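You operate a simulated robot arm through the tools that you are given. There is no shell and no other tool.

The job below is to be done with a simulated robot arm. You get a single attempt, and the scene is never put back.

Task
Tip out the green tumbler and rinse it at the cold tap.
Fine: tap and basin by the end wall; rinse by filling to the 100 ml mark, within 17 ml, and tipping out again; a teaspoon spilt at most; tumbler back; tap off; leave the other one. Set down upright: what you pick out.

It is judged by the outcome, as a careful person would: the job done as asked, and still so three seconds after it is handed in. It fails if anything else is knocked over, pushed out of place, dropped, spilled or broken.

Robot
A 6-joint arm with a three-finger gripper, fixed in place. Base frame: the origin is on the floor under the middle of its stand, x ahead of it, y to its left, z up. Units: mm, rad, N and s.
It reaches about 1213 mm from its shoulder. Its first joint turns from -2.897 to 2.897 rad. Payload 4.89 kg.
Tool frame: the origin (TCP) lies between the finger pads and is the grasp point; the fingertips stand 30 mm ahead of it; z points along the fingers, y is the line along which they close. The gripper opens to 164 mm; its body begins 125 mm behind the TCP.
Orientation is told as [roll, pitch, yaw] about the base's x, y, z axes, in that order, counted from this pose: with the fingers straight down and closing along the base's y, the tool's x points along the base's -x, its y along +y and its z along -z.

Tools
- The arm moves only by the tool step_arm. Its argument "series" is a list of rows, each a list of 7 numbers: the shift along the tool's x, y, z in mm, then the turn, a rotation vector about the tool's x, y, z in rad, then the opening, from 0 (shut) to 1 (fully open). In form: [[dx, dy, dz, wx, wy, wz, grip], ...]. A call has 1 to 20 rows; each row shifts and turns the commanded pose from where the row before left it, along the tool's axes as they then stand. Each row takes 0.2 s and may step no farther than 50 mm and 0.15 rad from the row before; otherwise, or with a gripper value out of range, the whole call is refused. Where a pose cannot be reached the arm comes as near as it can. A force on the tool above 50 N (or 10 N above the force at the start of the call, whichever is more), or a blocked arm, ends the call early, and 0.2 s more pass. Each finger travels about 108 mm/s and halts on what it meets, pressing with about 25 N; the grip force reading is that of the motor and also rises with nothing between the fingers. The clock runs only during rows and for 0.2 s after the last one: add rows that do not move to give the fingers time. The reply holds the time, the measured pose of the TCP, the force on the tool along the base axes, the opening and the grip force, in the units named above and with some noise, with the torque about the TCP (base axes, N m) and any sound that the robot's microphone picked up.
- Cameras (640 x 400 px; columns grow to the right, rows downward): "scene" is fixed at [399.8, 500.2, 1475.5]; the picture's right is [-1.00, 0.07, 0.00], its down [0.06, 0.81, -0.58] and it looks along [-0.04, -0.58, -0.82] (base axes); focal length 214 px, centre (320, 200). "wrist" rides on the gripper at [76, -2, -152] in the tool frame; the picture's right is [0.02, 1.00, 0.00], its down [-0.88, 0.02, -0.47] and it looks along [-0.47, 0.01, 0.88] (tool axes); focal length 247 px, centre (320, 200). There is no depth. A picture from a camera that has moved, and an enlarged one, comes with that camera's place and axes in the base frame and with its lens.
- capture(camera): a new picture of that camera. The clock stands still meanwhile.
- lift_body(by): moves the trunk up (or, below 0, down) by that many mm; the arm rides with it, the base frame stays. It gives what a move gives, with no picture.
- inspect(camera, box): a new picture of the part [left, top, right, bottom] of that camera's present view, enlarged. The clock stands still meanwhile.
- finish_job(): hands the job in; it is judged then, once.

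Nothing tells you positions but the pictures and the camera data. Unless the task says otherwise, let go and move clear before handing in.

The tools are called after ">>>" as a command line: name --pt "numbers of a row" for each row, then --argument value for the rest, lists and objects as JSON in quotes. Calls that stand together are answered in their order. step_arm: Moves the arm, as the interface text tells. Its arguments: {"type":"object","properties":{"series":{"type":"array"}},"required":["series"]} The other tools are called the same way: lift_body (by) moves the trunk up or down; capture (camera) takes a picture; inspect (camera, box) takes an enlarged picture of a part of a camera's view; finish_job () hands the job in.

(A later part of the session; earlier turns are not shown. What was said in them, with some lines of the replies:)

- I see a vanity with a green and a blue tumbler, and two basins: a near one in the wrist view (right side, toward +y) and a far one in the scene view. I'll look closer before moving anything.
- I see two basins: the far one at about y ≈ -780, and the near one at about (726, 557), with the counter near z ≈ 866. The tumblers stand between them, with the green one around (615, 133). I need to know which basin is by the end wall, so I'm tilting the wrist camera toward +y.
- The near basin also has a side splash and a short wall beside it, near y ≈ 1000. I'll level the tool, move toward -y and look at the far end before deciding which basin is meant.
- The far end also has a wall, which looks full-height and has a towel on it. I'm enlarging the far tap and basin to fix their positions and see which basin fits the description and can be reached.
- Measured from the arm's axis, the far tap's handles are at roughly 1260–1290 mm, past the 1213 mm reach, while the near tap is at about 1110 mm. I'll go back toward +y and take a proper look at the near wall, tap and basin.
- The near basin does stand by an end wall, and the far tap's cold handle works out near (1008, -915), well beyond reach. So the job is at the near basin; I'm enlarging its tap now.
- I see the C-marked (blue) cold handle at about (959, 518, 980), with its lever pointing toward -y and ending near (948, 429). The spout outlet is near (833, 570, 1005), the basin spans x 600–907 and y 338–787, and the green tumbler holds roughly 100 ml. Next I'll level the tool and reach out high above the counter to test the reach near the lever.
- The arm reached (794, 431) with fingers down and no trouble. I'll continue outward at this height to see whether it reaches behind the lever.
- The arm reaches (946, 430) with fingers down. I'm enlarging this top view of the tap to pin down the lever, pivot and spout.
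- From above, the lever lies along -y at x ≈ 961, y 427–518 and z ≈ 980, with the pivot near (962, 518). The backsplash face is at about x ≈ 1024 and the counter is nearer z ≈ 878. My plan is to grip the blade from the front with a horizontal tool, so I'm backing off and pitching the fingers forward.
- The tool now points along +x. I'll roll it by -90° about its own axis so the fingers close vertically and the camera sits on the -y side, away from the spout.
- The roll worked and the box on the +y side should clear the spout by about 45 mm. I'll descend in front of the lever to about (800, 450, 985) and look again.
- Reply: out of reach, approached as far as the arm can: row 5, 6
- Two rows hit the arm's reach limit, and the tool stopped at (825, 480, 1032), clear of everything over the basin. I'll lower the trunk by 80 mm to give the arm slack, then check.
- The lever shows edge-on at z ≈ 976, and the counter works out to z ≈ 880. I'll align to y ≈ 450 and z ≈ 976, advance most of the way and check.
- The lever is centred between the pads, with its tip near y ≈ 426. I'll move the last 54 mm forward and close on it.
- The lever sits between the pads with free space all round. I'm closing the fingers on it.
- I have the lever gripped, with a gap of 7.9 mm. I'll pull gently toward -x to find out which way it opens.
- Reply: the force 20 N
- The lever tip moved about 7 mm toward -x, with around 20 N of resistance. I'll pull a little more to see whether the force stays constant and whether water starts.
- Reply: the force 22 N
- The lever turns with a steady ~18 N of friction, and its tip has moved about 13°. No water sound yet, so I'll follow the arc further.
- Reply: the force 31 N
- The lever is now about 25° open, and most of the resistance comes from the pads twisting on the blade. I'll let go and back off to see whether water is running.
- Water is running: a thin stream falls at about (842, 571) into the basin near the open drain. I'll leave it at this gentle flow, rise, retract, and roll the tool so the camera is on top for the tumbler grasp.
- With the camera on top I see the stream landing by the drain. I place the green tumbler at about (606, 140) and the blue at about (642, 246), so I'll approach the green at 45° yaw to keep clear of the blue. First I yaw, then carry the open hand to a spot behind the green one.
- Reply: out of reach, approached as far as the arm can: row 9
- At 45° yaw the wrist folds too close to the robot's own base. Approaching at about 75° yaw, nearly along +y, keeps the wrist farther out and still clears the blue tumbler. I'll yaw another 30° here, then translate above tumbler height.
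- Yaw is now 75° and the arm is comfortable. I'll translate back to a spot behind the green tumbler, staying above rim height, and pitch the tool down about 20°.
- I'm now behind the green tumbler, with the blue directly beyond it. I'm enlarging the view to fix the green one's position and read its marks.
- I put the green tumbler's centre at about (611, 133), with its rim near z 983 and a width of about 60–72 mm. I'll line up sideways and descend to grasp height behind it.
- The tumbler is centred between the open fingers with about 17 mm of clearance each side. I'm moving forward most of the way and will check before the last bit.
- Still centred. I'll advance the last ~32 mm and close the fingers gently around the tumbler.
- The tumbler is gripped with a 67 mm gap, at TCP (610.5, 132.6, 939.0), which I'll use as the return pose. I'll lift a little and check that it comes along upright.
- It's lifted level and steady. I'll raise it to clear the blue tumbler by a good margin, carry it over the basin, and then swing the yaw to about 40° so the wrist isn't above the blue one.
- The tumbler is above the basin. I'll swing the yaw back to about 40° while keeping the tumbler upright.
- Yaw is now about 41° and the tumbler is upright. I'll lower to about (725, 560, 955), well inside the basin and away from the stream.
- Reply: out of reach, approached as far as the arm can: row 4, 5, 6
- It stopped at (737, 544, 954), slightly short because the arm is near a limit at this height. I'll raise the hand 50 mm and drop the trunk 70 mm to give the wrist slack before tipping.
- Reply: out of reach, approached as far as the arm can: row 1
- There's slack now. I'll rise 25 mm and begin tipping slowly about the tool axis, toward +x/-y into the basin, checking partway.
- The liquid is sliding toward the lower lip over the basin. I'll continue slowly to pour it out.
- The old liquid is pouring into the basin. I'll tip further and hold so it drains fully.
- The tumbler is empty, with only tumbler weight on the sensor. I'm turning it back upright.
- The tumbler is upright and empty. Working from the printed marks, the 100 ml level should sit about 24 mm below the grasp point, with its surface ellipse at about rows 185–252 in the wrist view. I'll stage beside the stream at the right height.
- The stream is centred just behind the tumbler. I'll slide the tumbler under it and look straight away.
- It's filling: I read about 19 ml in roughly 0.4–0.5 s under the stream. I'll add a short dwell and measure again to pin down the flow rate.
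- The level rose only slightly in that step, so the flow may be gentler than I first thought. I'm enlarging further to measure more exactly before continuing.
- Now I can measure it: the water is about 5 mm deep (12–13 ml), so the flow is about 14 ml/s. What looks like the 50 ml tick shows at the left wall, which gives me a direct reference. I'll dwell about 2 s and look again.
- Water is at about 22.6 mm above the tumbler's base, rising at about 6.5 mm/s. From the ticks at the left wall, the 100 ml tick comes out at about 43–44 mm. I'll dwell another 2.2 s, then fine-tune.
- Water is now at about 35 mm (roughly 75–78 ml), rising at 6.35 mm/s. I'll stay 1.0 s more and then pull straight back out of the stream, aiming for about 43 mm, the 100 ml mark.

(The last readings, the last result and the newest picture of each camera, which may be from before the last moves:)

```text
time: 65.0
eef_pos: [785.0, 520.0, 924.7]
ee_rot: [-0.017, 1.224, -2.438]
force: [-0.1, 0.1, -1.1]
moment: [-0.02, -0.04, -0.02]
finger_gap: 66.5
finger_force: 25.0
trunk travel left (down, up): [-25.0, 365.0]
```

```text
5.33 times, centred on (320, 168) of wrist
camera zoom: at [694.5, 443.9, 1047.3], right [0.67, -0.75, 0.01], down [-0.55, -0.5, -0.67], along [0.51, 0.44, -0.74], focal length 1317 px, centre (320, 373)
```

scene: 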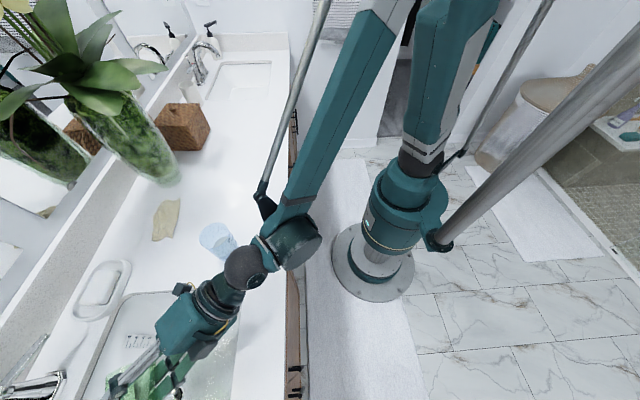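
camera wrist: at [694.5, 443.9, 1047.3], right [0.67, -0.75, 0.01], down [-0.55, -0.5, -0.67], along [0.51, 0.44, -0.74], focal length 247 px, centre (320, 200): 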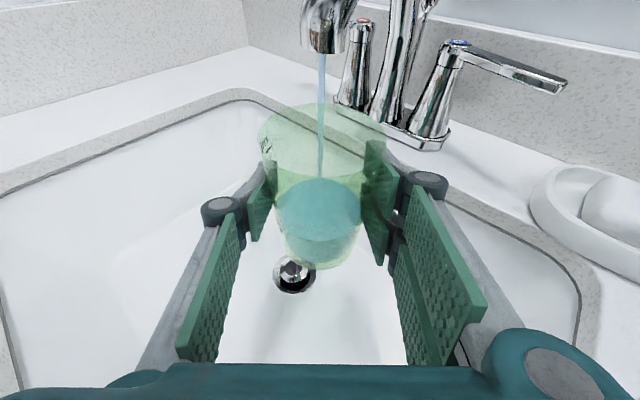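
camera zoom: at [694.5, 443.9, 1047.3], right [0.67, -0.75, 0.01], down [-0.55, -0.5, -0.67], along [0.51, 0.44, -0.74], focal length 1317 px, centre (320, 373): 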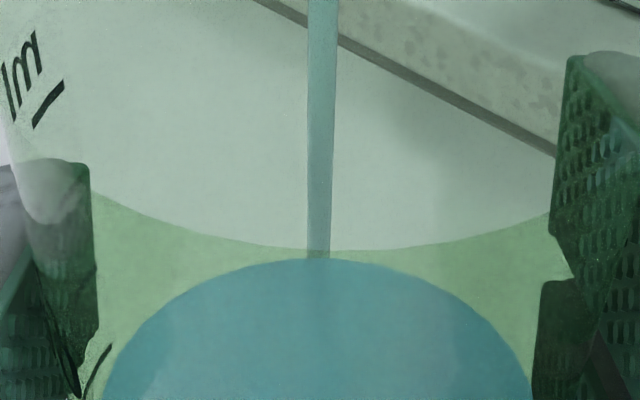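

The water now stands at about 42.7 mm, just at the 100 ml tick (I estimate 94–100 ml), and the tumbler is out of the stream. I'll move back to the pouring spot and tip it out.

>>> step_arm --pt "12.2 -21.9 -16 0 0 0 0.3" --pt "12.2 -21.9 -16 0 0 0 0.3" --pt "0 0 0 0 0 0 0.3" --pt "0 0 0 0 0 0.1 0.3" --pt "0 0 0 0 0 0.15 0.3" --pt "0 0 0 0 0 0.15 0.3" --pt "0 0 0 0 0 0.15 0.3" --pt "0 0 0 0 0 0.15 0.3"

>>> capture --camera "wrist"

```text
time: 66.8
eef_pos: [740.0, 539.4, 958.1]
ee_rot: [-1.061, 0.797, 2.672]
force: [0.1, 0.4, -1.6]
moment: [-0.01, -0.04, 0.02]
finger_gap: 66.5
finger_force: 25.0
trunk travel left (down, up): [-25.0, 365.0]
```

```text
taken
camera wrist: at [677.7, 422.6, 1065.9], right [0.35, -0.72, -0.6], down [-0.88, -0.03, -0.48], along [0.33, 0.69, -0.64], focal length 247 px, centre (320, 200)
```

wrist: 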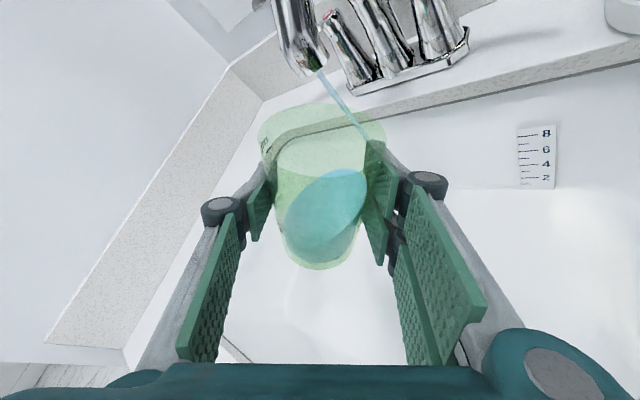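

The rinse water is tilting toward the lip over the basin, as it did in the first pour. I'll continue slowly and hold at the end to drain it.

>>> step_arm --pt "0 0 0 0 0 0.1 0.3" --pt "0 0 0 0 0 0.1 0.3" --pt "0 0 0 0 0 0.1 0.3" --pt "0 0 0 0 0 0.1 0.3" --pt "0 0 0 0 0 0.1 0.3" --pt "0 0 0 0 0 0.1 0.3" --pt "0 0 0 0 0 0.1 0.3" --pt "0 0 0 0 0 0.1 0.3" --pt "0 0 0 0 0 0.1 0.3" --pt "0 0 0 0 0 0.1 0.3" --pt "0 0 0 0 0 0.1 0.3" --pt "0 0 0 0 0 0.1 0.3" --pt "0 0 0 0 0 0.1 0.3" --pt "0 0 0 0 0 0.1 0.3" --pt "0 0 0 0 0 0.1 0.3" --pt "0 0 0 0 0 0.1 0.3" --pt "0 0 0 0 0 0.1 0.3"

>>> step_arm --pt "0 0 0 0 0 0.1 0.3" --pt "0 0 0 0 0 0.1 0.3" --pt "0 0 0 0 0 0 0.3" --pt "0 0 0 0 0 0 0.3" --pt "0 0 0 0 0 0 0.3" --pt "0 0 0 0 0 0 0.3" --pt "0 0 0 0 0 0 0.3" --pt "0 0 0 0 0 0 0.3" --pt "0 0 0 0 0 0 0.3" --pt "0 0 0 0 0 0 0.3"

>>> capture --camera "wrist"

>>> inspect --camera "scene" --box '[60, 270, 260, 400]'

```text
time: 70.5
eef_pos: [740.5, 540.2, 959.4]
ee_rot: [-1.076, -0.773, 1.933]
force: [-0.2, 1.1, -0.7]
moment: [0.0, 0.01, -0.01]
finger_gap: 65.8
finger_force: 24.7
trunk travel left (down, up): [-25.0, 365.0]
```

```text
time: 72.7
eef_pos: [740.2, 540.1, 959.8]
ee_rot: [-0.953, -0.945, 1.774]
force: [0.1, -0.1, -0.8]
moment: [-0.01, 0.0, -0.01]
finger_gap: 65.6
finger_force: 25.2
trunk travel left (down, up): [-25.0, 365.0]
```

```text
taken
camera wrist: at [640.9, 400.8, 949.6], right [-0.7, 0.52, -0.5], down [-0.45, 0.22, 0.86], along [0.56, 0.83, 0.08], focal length 247 px, centre (320, 200)
```

wrist: 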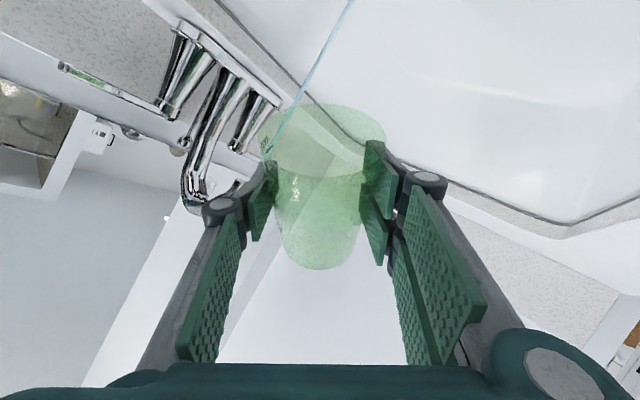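

```text
3.08 times, centred on (160, 335) of scene
camera zoom: at [399.8, 500.2, 1475.5], right [-1.0, 0.07, 0.0], down [0.06, 0.81, -0.58], along [-0.04, -0.58, -0.82], focal length 660 px, centre (812, -215)
```

zoom: 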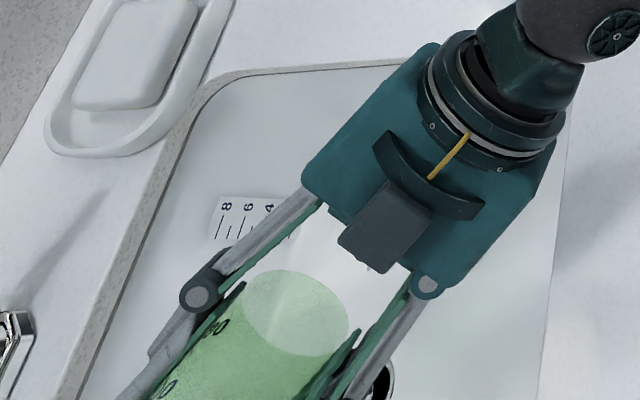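

It's drained. I'm turning the tumbler back upright.

>>> step_arm --pt "0 0 0 0 0 -0.15 0.3" --pt "0 0 0 0 0 -0.15 0.3" --pt "0 0 0 0 0 -0.15 0.3" --pt "0 0 0 0 0 -0.15 0.3" --pt "0 0 0 0 0 -0.15 0.3" --pt "0 0 0 0 0 -0.15 0.3" --pt "0 0 0 0 0 -0.15 0.3" --pt "0 0 0 0 0 -0.15 0.3" --pt "0 0 0 0 0 -0.15 0.3" --pt "0 0 0 0 0 -0.15 0.3" --pt "0 0 0 0 0 -0.15 0.3" --pt "0 0 0 0 0 -0.15 0.3" --pt "0 0 0 0 0 -0.15 0.3" --pt "0 0 0 0 0 -0.15 0.3" --pt "0 0 0 0 0 -0.15 0.3" --pt "0 0 0 0 0 -0.15 0.3" --pt "0 0 0 0 0 -0.15 0.3" --pt "0 0 0 0 0 -0.05 0.3" --pt "0 0 0 0 0 0 0.3"

>>> capture --camera "wrist"

>>> inspect --camera "wrist" --box '[240, 90, 400, 290]'

```text
time: 76.7
eef_pos: [740.0, 539.5, 959.6]
ee_rot: [-0.019, 1.222, -2.438]
force: [0.4, 0.3, 0.4]
moment: [0.01, 0.01, 0.01]
finger_gap: 65.4
finger_force: 25.3
trunk travel left (down, up): [-25.0, 365.0]
```

```text
taken
camera wrist: at [649.0, 463.7, 1082.5], right [0.67, -0.75, 0.01], down [-0.55, -0.5, -0.67], along [0.51, 0.44, -0.74], focal length 247 px, centre (320, 200)
```

wrist: 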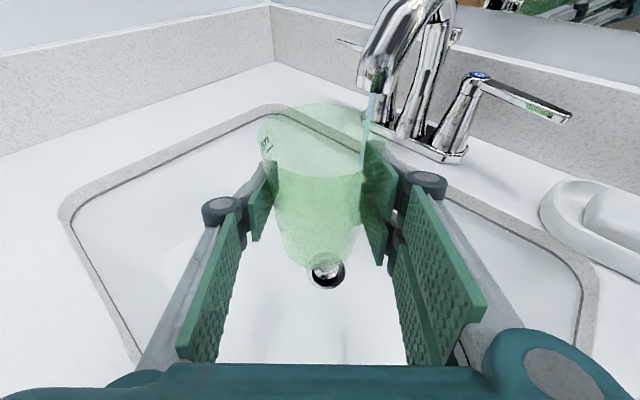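

```text
2.00 times, centred on (320, 190) of wrist
camera zoom: at [649.0, 463.7, 1082.5], right [0.67, -0.75, 0.01], down [-0.55, -0.5, -0.67], along [0.51, 0.44, -0.74], focal length 494 px, centre (320, 220)
```

zoom: 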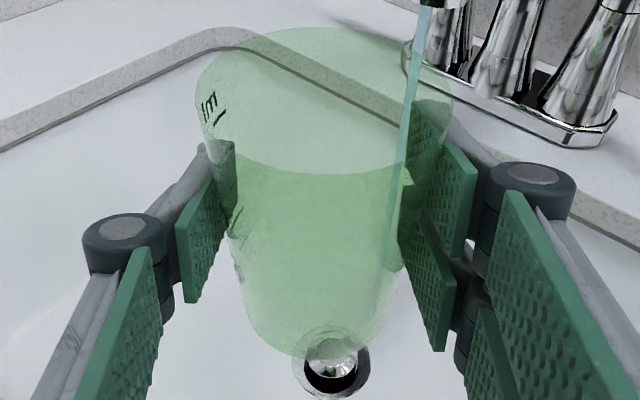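

The tumbler is empty and upright. I'll lift it well clear, swing the yaw back to 75° and carry it home over the same path.

>>> step_arm --pt "31.9 0 -11.7 0 0 0 0.3" --pt "31.9 0 -11.7 0 0 0 0.3" --pt "31.9 0 -11.7 0 0 0 0.3" --pt "31.9 0 -11.7 0 0 0 0.3" --pt "31.9 0 -11.7 0 0 0 0.3" --pt "0 0 0 0.14 0 -0.0511 0.3" --pt "0 0 0 0.14 0 -0.0511 0.3" --pt "0 0 0 0.14 0 -0.0511 0.3" --pt "0 0 0 0.14 0 -0.0511 0.3" --pt "0 0 0 0 0 0 0.3"

>>> capture --camera "scene"

```text
time: 78.8
eef_pos: [740.1, 538.7, 1129.9]
ee_rot: [-0.011, 1.229, -1.837]
force: [-1.7, 0.6, -0.9]
moment: [-0.05, -0.03, -0.06]
finger_gap: 65.1
finger_force: 25.1
trunk travel left (down, up): [-25.0, 365.0]
```

```text
taken
```

scene: 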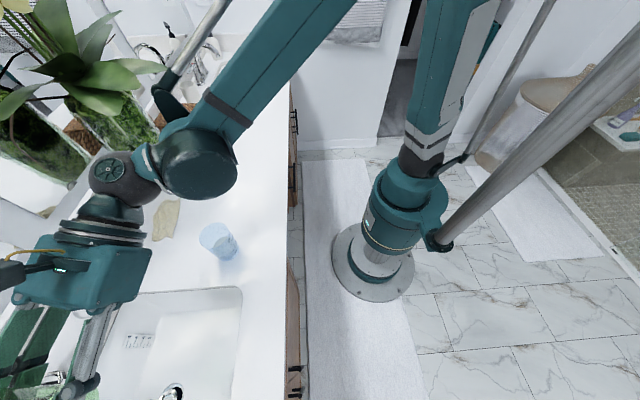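

Pose is back to the grasp orientation. Now I'll carry it over to above its original place.

>>> step_arm --pt "-6 -0.8 -16.7 0 0 0 0.3" --pt "-11.9 -1.5 -33.4 0 0 0 0.3" --pt "-11.9 -1.5 -33.4 0 0 0 0.3" --pt "-11.9 -1.5 -33.4 0 0 0 0.3" --pt "-11.9 -1.5 -33.4 0 0 0 0.3" --pt "-11.9 -1.5 -33.4 0 0 0 0.3" --pt "-11.9 -1.5 -33.4 0 0 0 0.3" --pt "-11.9 -1.5 -33.4 0 0 0 0.3" --pt "-11.9 -1.5 -33.4 0 0 0 0.3" --pt "-11.9 -1.5 -33.4 0 0 0 0.3" --pt "-11.9 -1.5 -33.4 0 0 0 0.3" --pt "-11.9 -1.5 -33.4 0 0 0 0.3" --pt "-6 -0.8 -16.7 0 0 0 0.3" --pt "0 0 0 0 0 0 0.3"

>>> capture --camera "wrist"

>>> capture --camera "scene"

```text
time: 81.8
eef_pos: [614.8, 132.0, 1130.9]
ee_rot: [-0.013, 1.226, -1.837]
force: [0.3, 0.6, -0.6]
moment: [-0.01, 0.03, -0.01]
finger_gap: 65.1
finger_force: 25.2
trunk travel left (down, up): [-25.0, 365.0]
```

```text
taken
camera wrist: at [583.4, 18.2, 1252.8], right [0.97, -0.24, 0.02], down [-0.17, -0.72, -0.67], along [0.18, 0.65, -0.74], focal length 247 px, centre (320, 200)
```

wrist: 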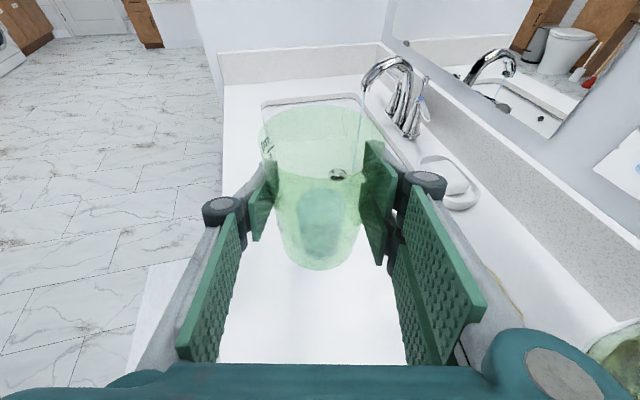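

```text
taken
```

scene: 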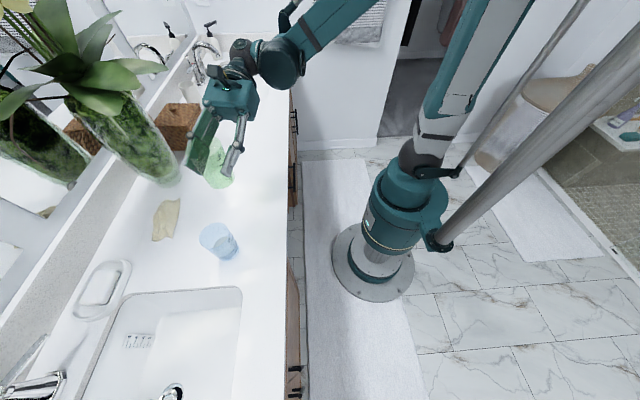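

I'm above the original spot, about 4 mm off in x, which I'll correct. Now I'll descend most of the way and check.

>>> step_arm --pt "-32.2 -0.9 11.5 0 0 0 0.3" --pt "-32.2 -0.9 11.5 0 0 0 0.3" --pt "-32.2 -0.9 11.5 0 0 0 0.3" --pt "-32.2 -0.9 11.5 0 0 0 0.3" --pt "-32.2 -0.9 11.5 0 0 0 0.3" --pt "0 0 0 0 0 0 0.3"

>>> capture --camera "wrist"

>>> inspect --camera "scene" --box '[170, 120, 310, 270]'

```text
time: 83.2
eef_pos: [609.2, 131.9, 957.0]
ee_rot: [-0.012, 1.227, -1.836]
force: [-0.6, 0.7, -0.5]
moment: [-0.06, -0.01, -0.04]
finger_gap: 64.9
finger_force: 25.3
trunk travel left (down, up): [-25.0, 365.0]
```

```text
taken
camera wrist: at [577.1, 19.8, 1081.1], right [0.97, -0.24, 0.02], down [-0.17, -0.72, -0.67], along [0.18, 0.65, -0.74], focal length 247 px, centre (320, 200)
```

wrist: 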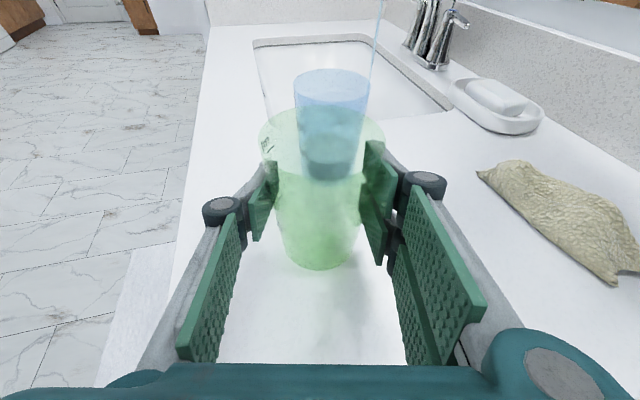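

```text
2.67 times, centred on (240, 195) of scene
camera zoom: at [399.8, 500.2, 1475.5], right [-1.0, 0.07, 0.0], down [0.06, 0.81, -0.58], along [-0.04, -0.58, -0.82], focal length 572 px, centre (533, 213)
```

zoom: 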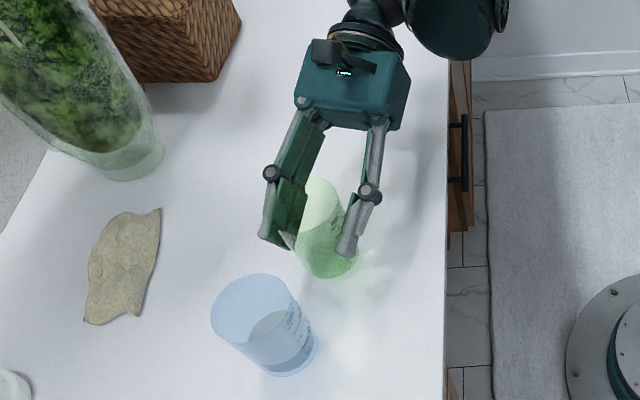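

It's centred over its spot, 18 mm up, and the blue one is untouched. I'll lower in small steps and watch for contact.

>>> step_arm --pt "-3.6 0.5 1.8 0 0 0 0.3" --pt "-3.6 0.5 1.8 0 0 0 0.3" --pt "-3.8 0 1.35 0 0 0 0.3" --pt "0 0 0 0 0 0 0.3"

>>> inspect --camera "wrist" --box '[240, 90, 400, 290]'

```text
time: 84.2
eef_pos: [610.7, 132.8, 946.2]
ee_rot: [-0.012, 1.226, -1.837]
force: [0.1, -0.4, -1.1]
moment: [-0.01, 0.0, 0.02]
finger_gap: 65.1
finger_force: 25.3
trunk travel left (down, up): [-25.0, 365.0]
```

```text
2.00 times, centred on (320, 190) of wrist
camera zoom: at [578.5, 20.1, 1069.4], right [0.97, -0.24, 0.02], down [-0.17, -0.72, -0.67], along [0.18, 0.65, -0.74], focal length 494 px, centre (320, 220)
```

zoom: 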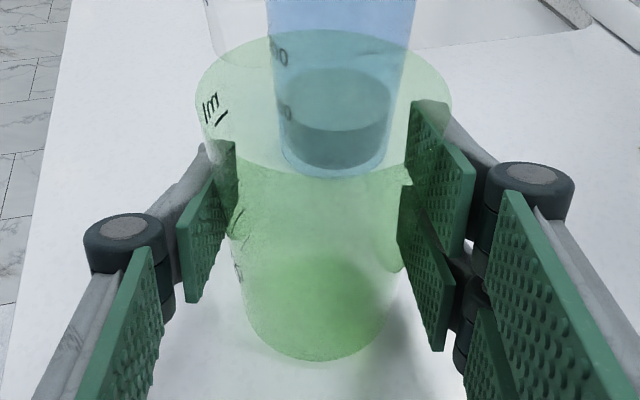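

No contact yet at z ≈ 946. I'm continuing in 2 mm steps.

>>> step_arm --pt "-1.9 0 0.7 0 0 0 0.3" --pt "-1.9 0 0.7 0 0 0 0.3" --pt "0 0 0 0 0 0 0.3"

>>> step_arm --pt "-0.95 0 0.35 0 0 0 0.3" --pt "-0.95 0 0.35 0 0 0 0.3" --pt "0 0 0 0 0 0 0.3"

>>> inspect --camera "wrist" --box '[240, 190, 400, 290]'

```text
time: 85.0
eef_pos: [611.5, 132.6, 942.6]
ee_rot: [-0.011, 1.228, -1.837]
force: [0.7, 0.5, -1.0]
moment: [-0.01, 0.04, 0.01]
finger_gap: 65.1
finger_force: 24.7
trunk travel left (down, up): [-25.0, 365.0]
```

```text
time: 85.8
eef_pos: [610.4, 133.2, 940.0]
ee_rot: [-0.011, 1.228, -1.836]
force: [0.5, 0.4, 5.2]
moment: [0.15, -0.21, 0.03]
finger_gap: 64.8
finger_force: 24.8
trunk travel left (down, up): [-25.0, 365.0]
```

```text
4.00 times, centred on (320, 240) of wrist
camera zoom: at [578.9, 20.1, 1063.7], right [0.97, -0.24, 0.02], down [-0.17, -0.72, -0.67], along [0.18, 0.65, -0.74], focal length 988 px, centre (320, 40)
```

zoom: 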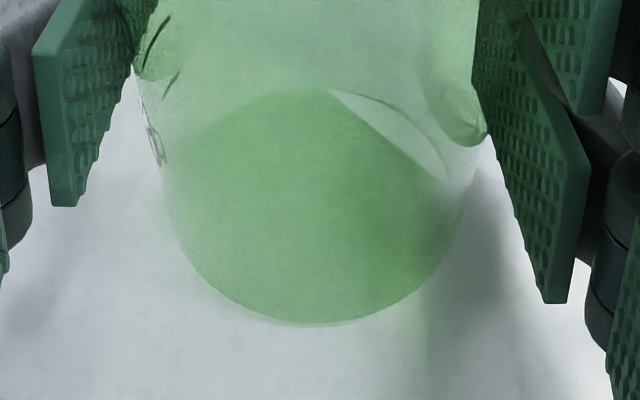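

The base has touched down with about 5 N of contact at z ≈ 940. I'm opening the fingers gradually to release it.

>>> step_arm --pt "0 0 0 0 0 0 0.38" --pt "0 0 0 0 0 0 0.42" --pt "0 0 0 0 0 0 0.46" --pt "0 0 0 0 0 0 0.52" --pt "0 0 0 0 0 0 0.58" --pt "0 0 0 0 0 0 0.62" --pt "0 0 0 0 0 0 0.62"

>>> capture --camera "wrist"

>>> inspect --camera "scene" --box '[170, 120, 310, 270]'

```text
time: 87.5
eef_pos: [611.0, 134.2, 940.6]
ee_rot: [-0.012, 1.227, -1.838]
force: [0.2, -0.3, 0.1]
moment: [0.03, -0.01, 0.0]
finger_gap: 101.6
finger_force: 0.0
trunk travel left (down, up): [-25.0, 365.0]
```

```text
taken
camera wrist: at [578.9, 20.1, 1063.6], right [0.97, -0.24, 0.02], down [-0.17, -0.72, -0.67], along [0.18, 0.65, -0.74], focal length 247 px, centre (320, 200)
```

wrist: 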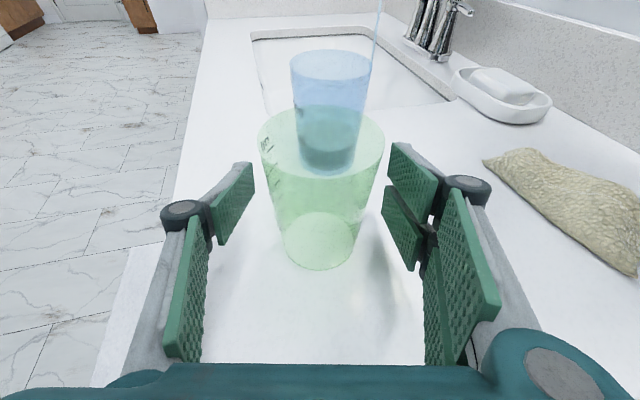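

```text
2.67 times, centred on (240, 195) of scene
camera zoom: at [399.8, 500.2, 1475.5], right [-1.0, 0.07, 0.0], down [0.06, 0.81, -0.58], along [-0.04, -0.58, -0.82], focal length 572 px, centre (533, 213)
```

zoom: 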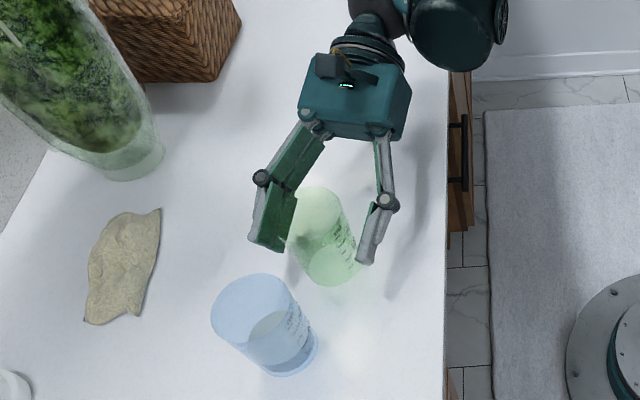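

The tumbler stands upright and empty at its original place. I'm backing straight out along the approach line, then rising.

>>> step_arm --pt "-8.4 0 -23.5 0 0 0 0.62" --pt "-10.1 0 -28.2 0 0 0 0.62" --pt "-10.1 0 -28.2 0 0 0 0.62" --pt "-12 0 -33 0 0 0 0.62" --pt "37.6 0 -13.5 0 0 0 0.62" --pt "42 0 -15 0 0 0 0.62" --pt "42 0 -15 0 0 0 0.62" --pt "42 0 -15 0 0 0 0.62"

>>> capture --camera "wrist"

>>> inspect --camera "scene" --box '[190, 180, 270, 265]'

```text
time: 89.2
eef_pos: [583.0, 17.4, 1115.5]
ee_rot: [-0.015, 1.227, -1.838]
force: [0.3, 0.1, -0.7]
moment: [0.07, 0.08, 0.22]
finger_gap: 101.8
finger_force: 0.0
trunk travel left (down, up): [-25.0, 365.0]
```

```text
taken
camera wrist: at [549.9, -95.7, 1237.9], right [0.97, -0.24, 0.02], down [-0.17, -0.72, -0.67], along [0.18, 0.65, -0.74], focal length 247 px, centre (320, 200)
```

wrist: 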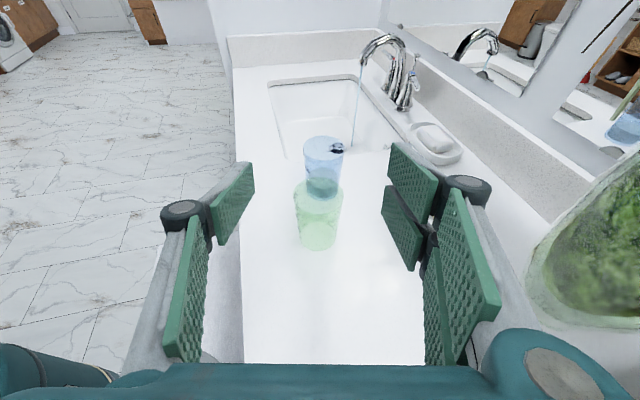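

```text
4.71 times, centred on (230, 222) of scene
camera zoom: at [399.8, 500.2, 1475.5], right [-1.0, 0.07, 0.0], down [0.06, 0.81, -0.58], along [-0.04, -0.58, -0.82], focal length 1009 px, centre (744, 94)
```

zoom: 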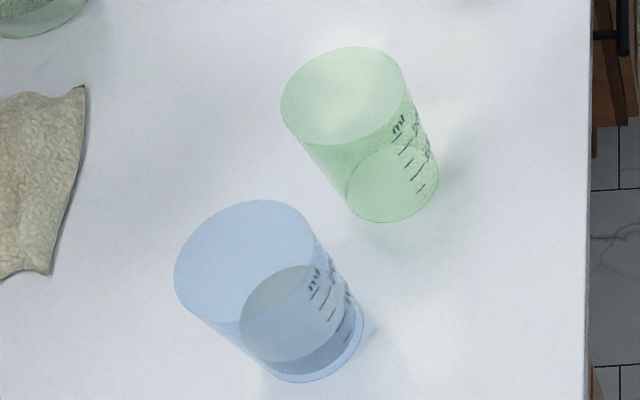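

The green tumbler is back exactly where it was, and the blue one hasn't moved. Next is closing the tap: I'll carry the empty hand high over the tumblers toward the basin and swing the yaw back to 0.

>>> step_arm --pt "14.4 -9.4 38.9 0 0 0 0.62" --pt "14.4 -9.4 38.9 0 0 0 0.62" --pt "14.4 -9.4 38.9 0 0 0 0.62" --pt "14.4 -9.4 38.9 0 0 0 0.62" --pt "14.4 -9.4 38.9 0 0 0 0.62" --pt "14.4 -9.4 38.9 0 0 0 0.62" --pt "14.4 -9.4 38.9 0 0 0 0.62" --pt "14.4 -9.4 38.9 0 0 0 0.62" --pt "14.4 -9.4 38.9 0 0 0 0.62" --pt "0 0 0 -0.1412 0 0.0506 0.6" --pt "0 0 0 -0.1412 0 0.0506 0.5" --pt "0 0 0 -0.1412 0 0.0506 0.4" --pt "0 0 0 -0.1412 0 0.0506 0.4" --pt "0 0 0 -0.1412 0 0.0506 0.4" --pt "0 0 0 -0.1412 0 0.0506 0.4" --pt "0 0 0 -0.1412 0 0.0506 0.4" --pt "0 0 0 -0.1412 0 0.0506 0.4" --pt "0 0 0 -0.0975 0 0.0349 0.4"

>>> capture --camera "wrist"

>>> capture --camera "scene"

```text
time: 93.0
eef_pos: [595.1, 397.0, 1119.7]
ee_rot: [-0.019, 1.226, -2.485]
force: [0.1, 0.2, 1.2]
moment: [0.03, -0.01, -0.02]
finger_gap: 65.6
finger_force: 0.0
out of reach, approached as far as the arm can: row 14, 15, 16, 17, 18
trunk travel left (down, up): [-25.0, 365.0]
```

```text
taken
camera wrist: at [500.6, 326.3, 1241.9], right [0.63, -0.78, 0.01], down [-0.57, -0.48, -0.67], along [0.53, 0.41, -0.74], focal length 247 px, centre (320, 200)
```

wrist: 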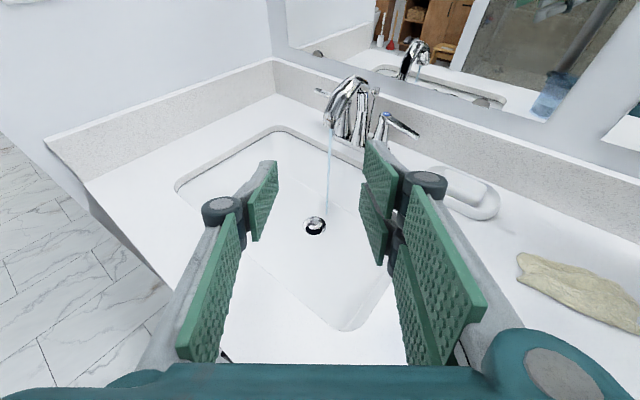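

```text
taken
```

scene: 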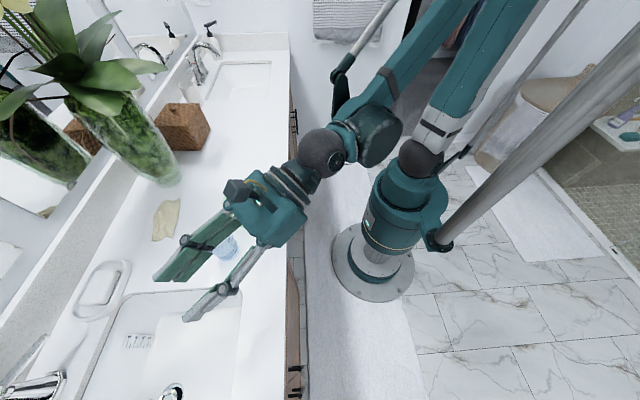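

The yaw ran out of reach because the wrist is close to the base. I'll first move outward over the basin, then finish the yaw and level the pitch.

>>> step_arm --pt "14 5.7 38.9 0 0 0 0.4" --pt "14 5.7 38.9 0 0 0 0.4" --pt "14 5.7 38.9 0 0 0 0.4" --pt "14 5.7 38.9 0 0 0 0.4" --pt "0 0 0 -0.1412 0 0.0507 0.4" --pt "0 0 0 -0.1412 0 0.0507 0.4" --pt "0 0 0 -0.1412 0 0.0507 0.4" --pt "0 0 0 -0.1412 0 0.0507 0.4" --pt "0 0 0 -0.0533 0 0.0191 0.4" --pt "0 0 0 0 0.15 0 0.4" --pt "0 0 0 0 0.15 0 0.4" --pt "0 0 0 0 0.045 0 0.4"

>>> capture --camera "wrist"

>>> capture --camera "scene"

```text
time: 95.7
eef_pos: [737.6, 483.4, 1118.9]
ee_rot: [1.427, 1.562, -1.041]
force: [-0.8, -1.1, 0.9]
moment: [-0.05, 0.22, -0.04]
finger_gap: 65.9
finger_force: 0.1
out of reach, approached as far as the arm can: row 5, 6, 7, 8, 9
trunk travel left (down, up): [-25.0, 365.0]
```

```text
taken
camera wrist: at [615.0, 391.7, 1194.3], right [0.62, -0.78, 0.03], down [-0.35, -0.32, -0.88], along [0.7, 0.54, -0.47], focal length 247 px, centre (320, 200)
```

wrist: 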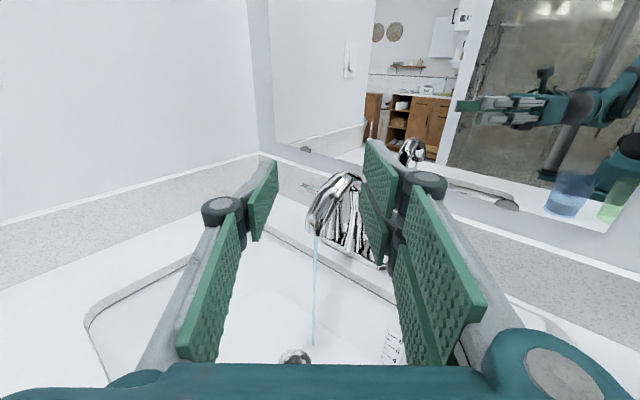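

```text
taken
```

scene: 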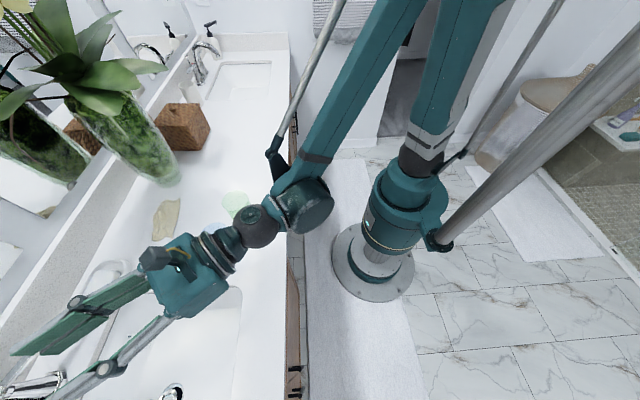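

The yaw limit looks like a wrist alignment issue at that pitch: the earlier crossing to this side worked with a level tool. The tool is level now, at 38° yaw, so I'll try the yaw again from here.

>>> step_arm --pt "0 0 0 -0.1 0 0 0.4" --pt "0 0 0 -0.1 0 0 0.4" --pt "0 0 0 -0.1 0 0 0.4"

>>> capture --camera "wrist"

```text
time: 96.5
eef_pos: [738.2, 482.9, 1119.6]
ee_rot: [-1.296, 1.563, 2.219]
force: [-0.2, -0.8, -0.4]
moment: [0.01, 0.05, 0.11]
finger_gap: 65.4
finger_force: 0.1
trunk travel left (down, up): [-25.0, 365.0]
```

```text
taken
camera wrist: at [593.8, 430.3, 1195.0], right [0.36, -0.93, 0.01], down [-0.44, -0.19, -0.88], along [0.82, 0.31, -0.47], focal length 247 px, centre (320, 200)
```

wrist: 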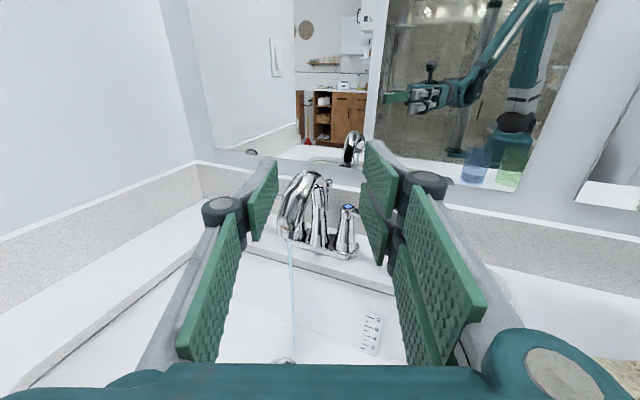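

That worked; yaw is now about 21°. I'll finish the yaw to 0 and roll the tool back so the fingers close vertically for the lever.

>>> step_arm --pt "0 0 0 -0.1 0 0 0.4" --pt "0 0 0 -0.1 0 0 0.4" --pt "0 0 0 -0.1 0 0 0.4" --pt "0 0 0 -0.07 0 0 0.4" --pt "0 0 0 0 0 0.15 0.4" --pt "0 0 0 0 0 0.15 0.4" --pt "0 0 0 0 0 0.15 0.4" --pt "0 0 0 0 0 0.15 0.4" --pt "0 0 0 0 0 0.15 0.4" --pt "0 0 0 0 0 0.15 0.4" --pt "0 0 0 0 0 0.15 0.4" --pt "0 0 0 0 0 0.15 0.4" --pt "0 0 0 0 0 0.15 0.4" --pt "0 0 0 0 0 0.15 0.4" --pt "0 0 0 0 0 0.0708 0.4"

>>> capture --camera "wrist"

>>> capture --camera "scene"

```text
time: 99.7
eef_pos: [738.1, 485.3, 1119.3]
ee_rot: [-1.567, -0.007, 1.577]
force: [-0.2, -1.0, -0.4]
moment: [0.01, -0.02, -0.01]
finger_gap: 65.7
finger_force: 0.1
trunk travel left (down, up): [-25.0, 365.0]
```

```text
taken
camera wrist: at [583.5, 408.5, 1120.0], right [0.0, -0.01, -1.0], down [-0.48, 0.88, -0.01], along [0.88, 0.48, -0.01], focal length 247 px, centre (320, 200)
```

wrist: 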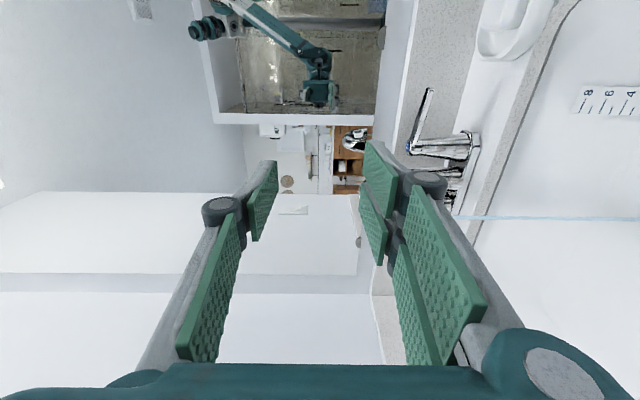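

```text
taken
```

scene: 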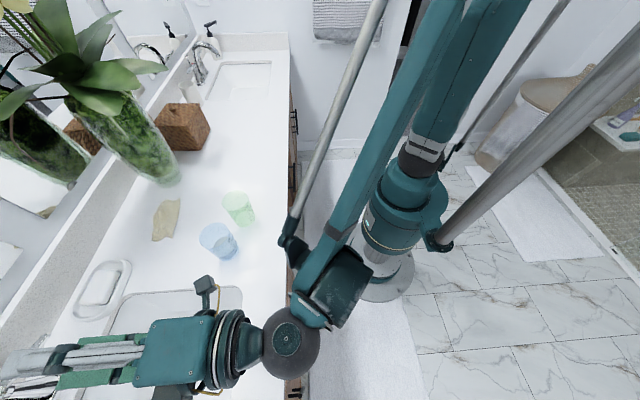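

The tool is oriented for the lever again. I'll shift to y ≈ 456, descend to lever height and come forward to x ≈ 800.

>>> step_arm --pt "7.3 36 0 0 0 0 0.4" --pt "7.3 36 0 0 0 0 0.4" --pt "7.3 36 0 0 0 0 0.4" --pt "7.3 36 0 0 0 0 0.4" --pt "0 0 31 0 0 0 0.4" --pt "0 0 31 0 0 0 0.4"

>>> capture --camera "wrist"

>>> inspect --camera "scene" --box '[0, 300, 160, 400]'

```text
time: 101.0
eef_pos: [797.8, 455.3, 974.5]
ee_rot: [-1.567, -0.007, 1.577]
force: [0.0, 0.8, 1.1]
moment: [0.02, 0.14, 0.0]
finger_gap: 65.8
finger_force: 0.1
trunk travel left (down, up): [-25.0, 365.0]
```

```text
taken
camera wrist: at [644.3, 379.6, 975.8], right [0.0, -0.02, -1.0], down [-0.48, 0.88, -0.01], along [0.88, 0.48, -0.01], focal length 247 px, centre (320, 200)
```

wrist: 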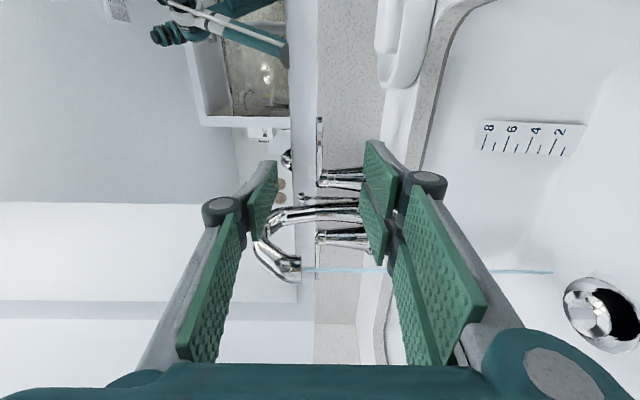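

```text
4.00 times, centred on (80, 350) of scene
camera zoom: at [399.8, 500.2, 1475.5], right [-1.0, 0.07, 0.0], down [0.06, 0.81, -0.58], along [-0.04, -0.58, -0.82], focal length 858 px, centre (1280, -400)
```

zoom: 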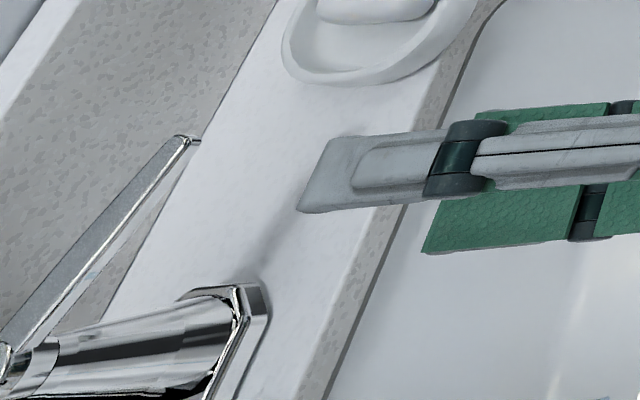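

The lever is where I left it, and the tool is lined up with it. I'm moving forward onto the lever and gripping it.

>>> step_arm --pt "0 0 33.5 0 0 0 0.4" --pt "0 0 33.5 0 0 0 0.4" --pt "0 0 33.5 0 0 0 0.4" --pt "0 0 33.5 0 0 0 0.4" --pt "0 0 0 0 0 0 0.4"

>>> capture --camera "wrist"

```text
time: 102.2
eef_pos: [932.1, 457.6, 972.8]
ee_rot: [-1.567, -0.006, 1.575]
force: [0.1, 0.2, 0.0]
moment: [0.02, 0.05, -0.04]
finger_gap: 65.7
finger_force: 0.0
trunk travel left (down, up): [-25.0, 365.0]
```

```text
taken
camera wrist: at [778.3, 381.1, 975.0], right [0.0, -0.02, -1.0], down [-0.48, 0.88, -0.01], along [0.88, 0.48, -0.01], focal length 247 px, centre (320, 200)
```

wrist: 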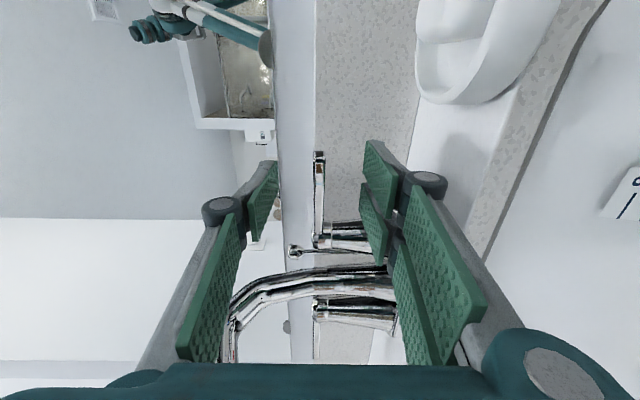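

The lever blade is centred between the pads. I'm closing on it.

>>> step_arm --pt "0 0 0 0 0 0 0.2" --pt "0 0 0 0 0 0 0.1" --pt "0 0 0 0 0 0 0.03" --pt "0 0 0 0 0 0 0.0"

>>> step_arm --pt "1.8 0 4.4 0 0 0 0" --pt "1.7 0 4.5 0 0 0 0" --pt "1.2 0 4.9 0 0 0 0"

>>> inspect --camera "scene" --box '[0, 300, 160, 400]'

```text
time: 103.2
eef_pos: [932.4, 459.0, 975.2]
ee_rot: [-1.567, -0.005, 1.576]
force: [8.9, 3.5, 18.3]
moment: [-0.18, -0.47, -0.45]
finger_gap: 8.9
finger_force: 45.0
trunk travel left (down, up): [-25.0, 365.0]
```

```text
time: 104.0
eef_pos: [945.6, 454.8, 975.0]
ee_rot: [-1.569, -0.004, 1.578]
force: [-21.1, 18.5, 4.6]
moment: [-0.49, 0.01, 1.55]
finger_gap: 8.9
finger_force: 44.2
trunk travel left (down, up): [-25.0, 365.0]
```

```text
4.00 times, centred on (80, 350) of scene
camera zoom: at [399.8, 500.2, 1475.5], right [-1.0, 0.07, 0.0], down [0.06, 0.81, -0.58], along [-0.04, -0.58, -0.82], focal length 858 px, centre (1280, -400)
```

zoom: 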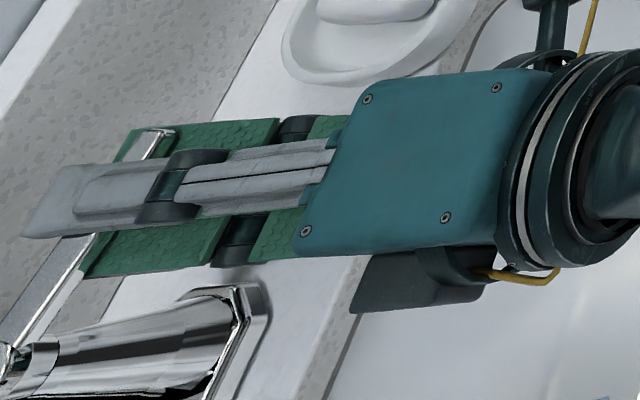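

The lever is swinging back: its tip went from about 195 to 165 in this view, and closed is about 134. I'll continue to the original closed position.

>>> step_arm --pt "0.8 0 4.7 0 0 0 0" --pt "0.5 0 4.7 0 0 0 0" --pt "0.3 0 4.7 0 0 0 0"

>>> inspect --camera "scene" --box '[0, 300, 160, 400]'

>>> capture --camera "wrist"

```text
time: 104.8
eef_pos: [959.1, 451.4, 973.5]
ee_rot: [-1.567, -0.006, 1.575]
force: [-33.5, 10.6, 0.8]
moment: [-0.85, 0.06, 1.01]
finger_gap: 8.4
finger_force: 45.1
trunk travel left (down, up): [-25.0, 365.0]
```

```text
4.00 times, centred on (80, 350) of scene
camera zoom: at [399.8, 500.2, 1475.5], right [-1.0, 0.07, 0.0], down [0.06, 0.81, -0.58], along [-0.04, -0.58, -0.82], focal length 858 px, centre (1280, -400)
```

zoom: 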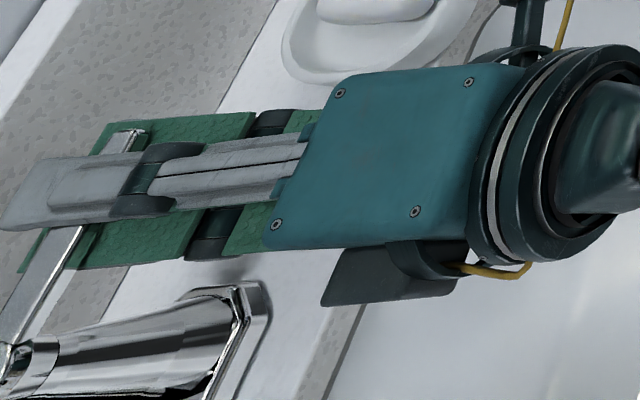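

```text
taken
camera wrist: at [805.6, 374.6, 975.5], right [0.0, -0.02, -1.0], down [-0.48, 0.88, -0.01], along [0.88, 0.48, -0.01], focal length 247 px, centre (320, 200)
```

wrist: 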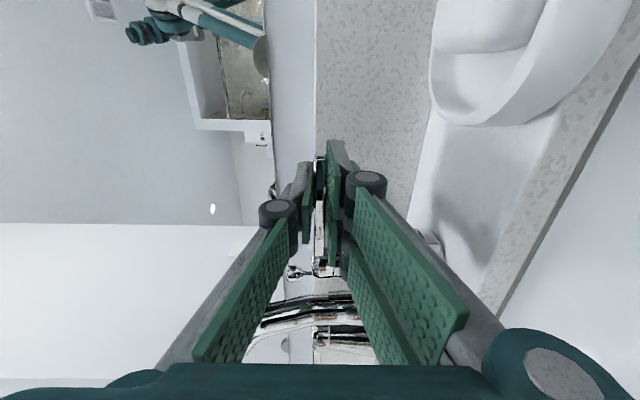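

The lever tip is back at its closed position and the force has risen to 33 N, as if against a stop. I'll release, back off and check that the water has stopped.

>>> step_arm --pt "0 0 0 0 0 0 0.1" --pt "0 0 0 0 0 0 0.25" --pt "0 0 0 0 0 0 0.4" --pt "0 0 -20 0 0 0 0.4" --pt "0 0 -45 0 0 0 0.4" --pt "0 0 -45 0 0 0 0.4" --pt "0 0 -45 0 0 0 0.4"

>>> capture --camera "wrist"

>>> inspect --camera "wrist" --box '[240, 230, 600, 320]'

>>> inspect --camera "scene" --box '[0, 300, 160, 400]'

```text
time: 106.5
eef_pos: [804.3, 449.8, 974.0]
ee_rot: [-1.564, -0.005, 1.575]
force: [1.9, 0.3, -1.0]
moment: [0.0, -0.12, -0.04]
finger_gap: 65.5
finger_force: 0.1
trunk travel left (down, up): [-25.0, 365.0]
```

```text
taken
camera wrist: at [651.6, 373.2, 974.8], right [0.0, -0.02, -1.0], down [-0.48, 0.88, -0.01], along [0.88, 0.48, -0.01], focal length 247 px, centre (320, 200)
```

wrist: 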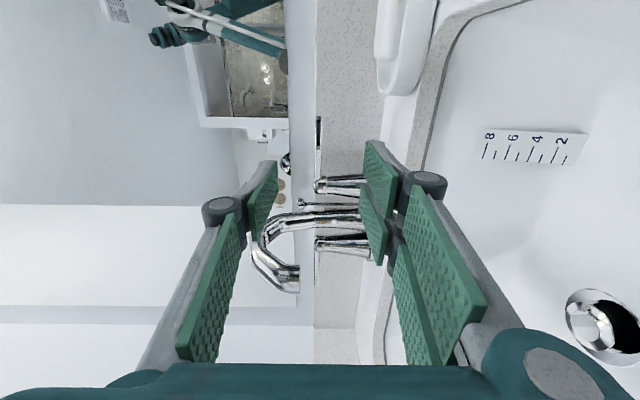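

```text
1.78 times, centred on (420, 275) of wrist
camera zoom: at [651.6, 373.2, 974.8], right [0.0, -0.02, -1.0], down [-0.48, 0.88, -0.01], along [0.88, 0.48, -0.01], focal length 439 px, centre (142, 67)
```

zoom: 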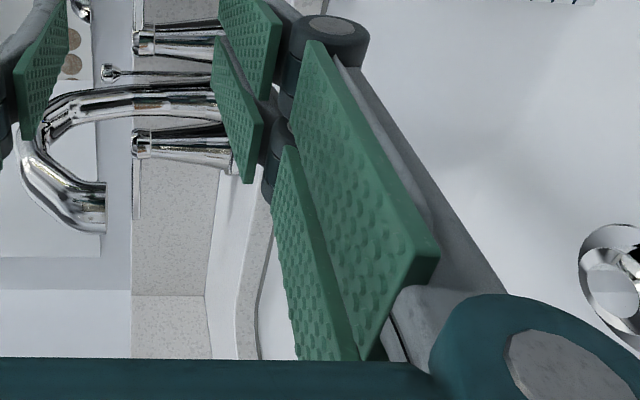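

```text
4.00 times, centred on (80, 350) of scene
camera zoom: at [399.8, 500.2, 1475.5], right [-1.0, 0.07, 0.0], down [0.06, 0.81, -0.58], along [-0.04, -0.58, -0.82], focal length 858 px, centre (1280, -400)
```

zoom: 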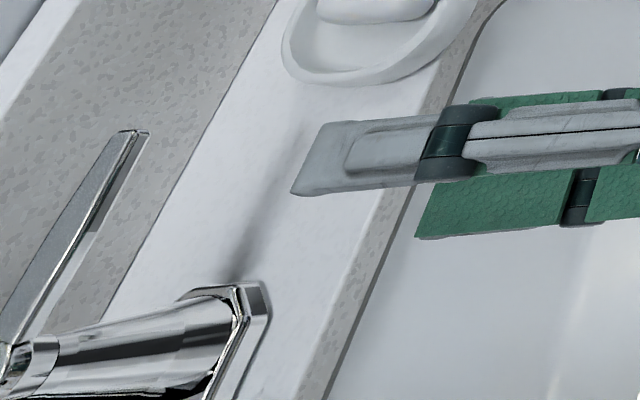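

The stream has stopped and the lever is back at its closed position. I'll retract upward, clear of everything, and inspect the whole scene before handing in.

>>> step_arm --pt "0 -36 -10 0 0 0 0.4" --pt "0 -36 -20 0 0 0 0.4" --pt "0 -36 -30 0 0 0 0.4" --pt "0 -36 -30 0 0 0 0.4" --pt "0 -30 -30 0 0 0 0.4"

>>> capture --camera "wrist"

>>> capture --camera "scene"

>>> inspect --camera "scene" --box '[140, 170, 290, 280]'

```text
time: 107.7
eef_pos: [686.7, 451.5, 1147.9]
ee_rot: [-1.567, -0.004, 1.573]
force: [2.2, 1.6, -0.8]
moment: [-0.02, -0.16, -0.25]
finger_gap: 65.7
finger_force: 0.0
trunk travel left (down, up): [-25.0, 365.0]
```

```text
taken
camera wrist: at [533.5, 373.9, 1149.3], right [0.0, -0.02, -1.0], down [-0.48, 0.88, -0.01], along [0.88, 0.48, -0.01], focal length 247 px, centre (320, 200)
```

wrist: 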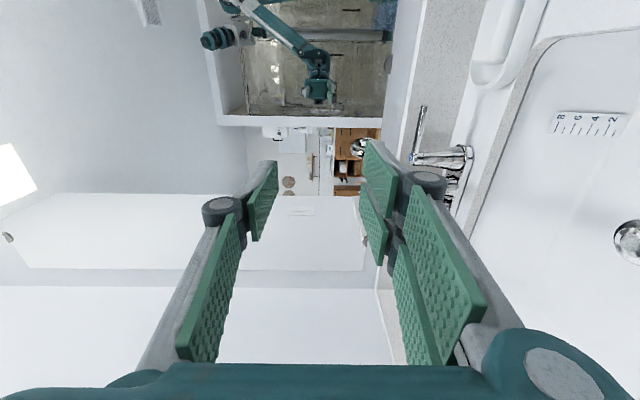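

```text
taken
```

scene: 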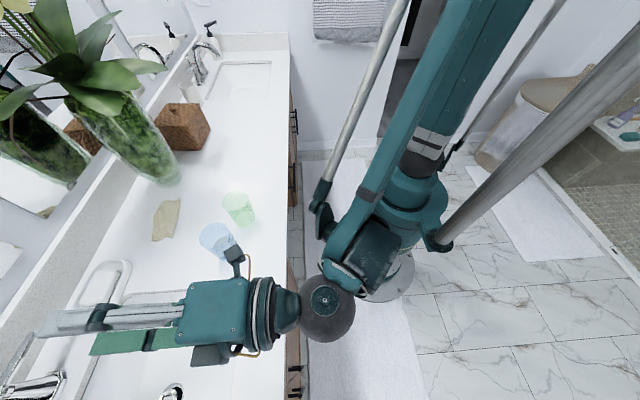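

```text
3.64 times, centred on (215, 225) of scene
camera zoom: at [399.8, 500.2, 1475.5], right [-1.0, 0.07, 0.0], down [0.06, 0.81, -0.58], along [-0.04, -0.58, -0.82], focal length 780 px, centre (702, 109)
```

zoom: 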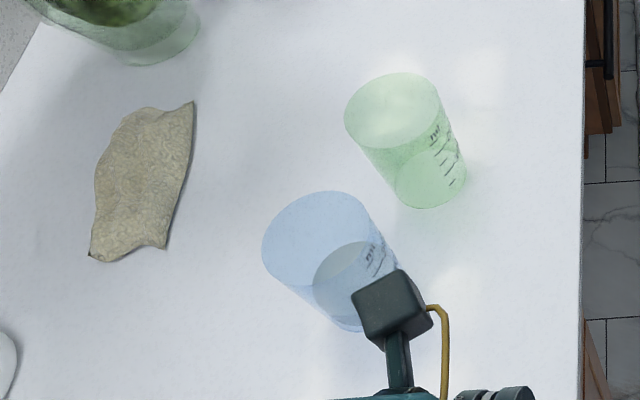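

The green tumbler is upright, empty and back in its place. The blue tumbler, cloth, soap dish and vase look undisturbed, no water is running, I see no spill on the counter, and the hand is clear. I'm handing the job in.

>>> finish_job

```text
The job is handed in.
```

The green tumbler has been tipped out, rinsed once at the cold tap, emptied again and set back upright in its original place. I have handed the job in; I don't have the verdict.

- **Basin used:** There are two basins, and both have a wall beside them. I used the one at the +y end. The other tap's cold handle was about 1361 mm away, beyond the arm's 1213 mm reach.
- **Fill level:** I estimate 94–100 ml. I worked this out from the water height against the tick marks in the wrist camera, so it is an estimate and not a direct reading.
- **Tap:** The cold lever is back at its closed position, and I saw no stream afterwards.
- **Spills and surroundings:** I saw no water on the counter. The blue tumbler and the other things near it look undisturbed.
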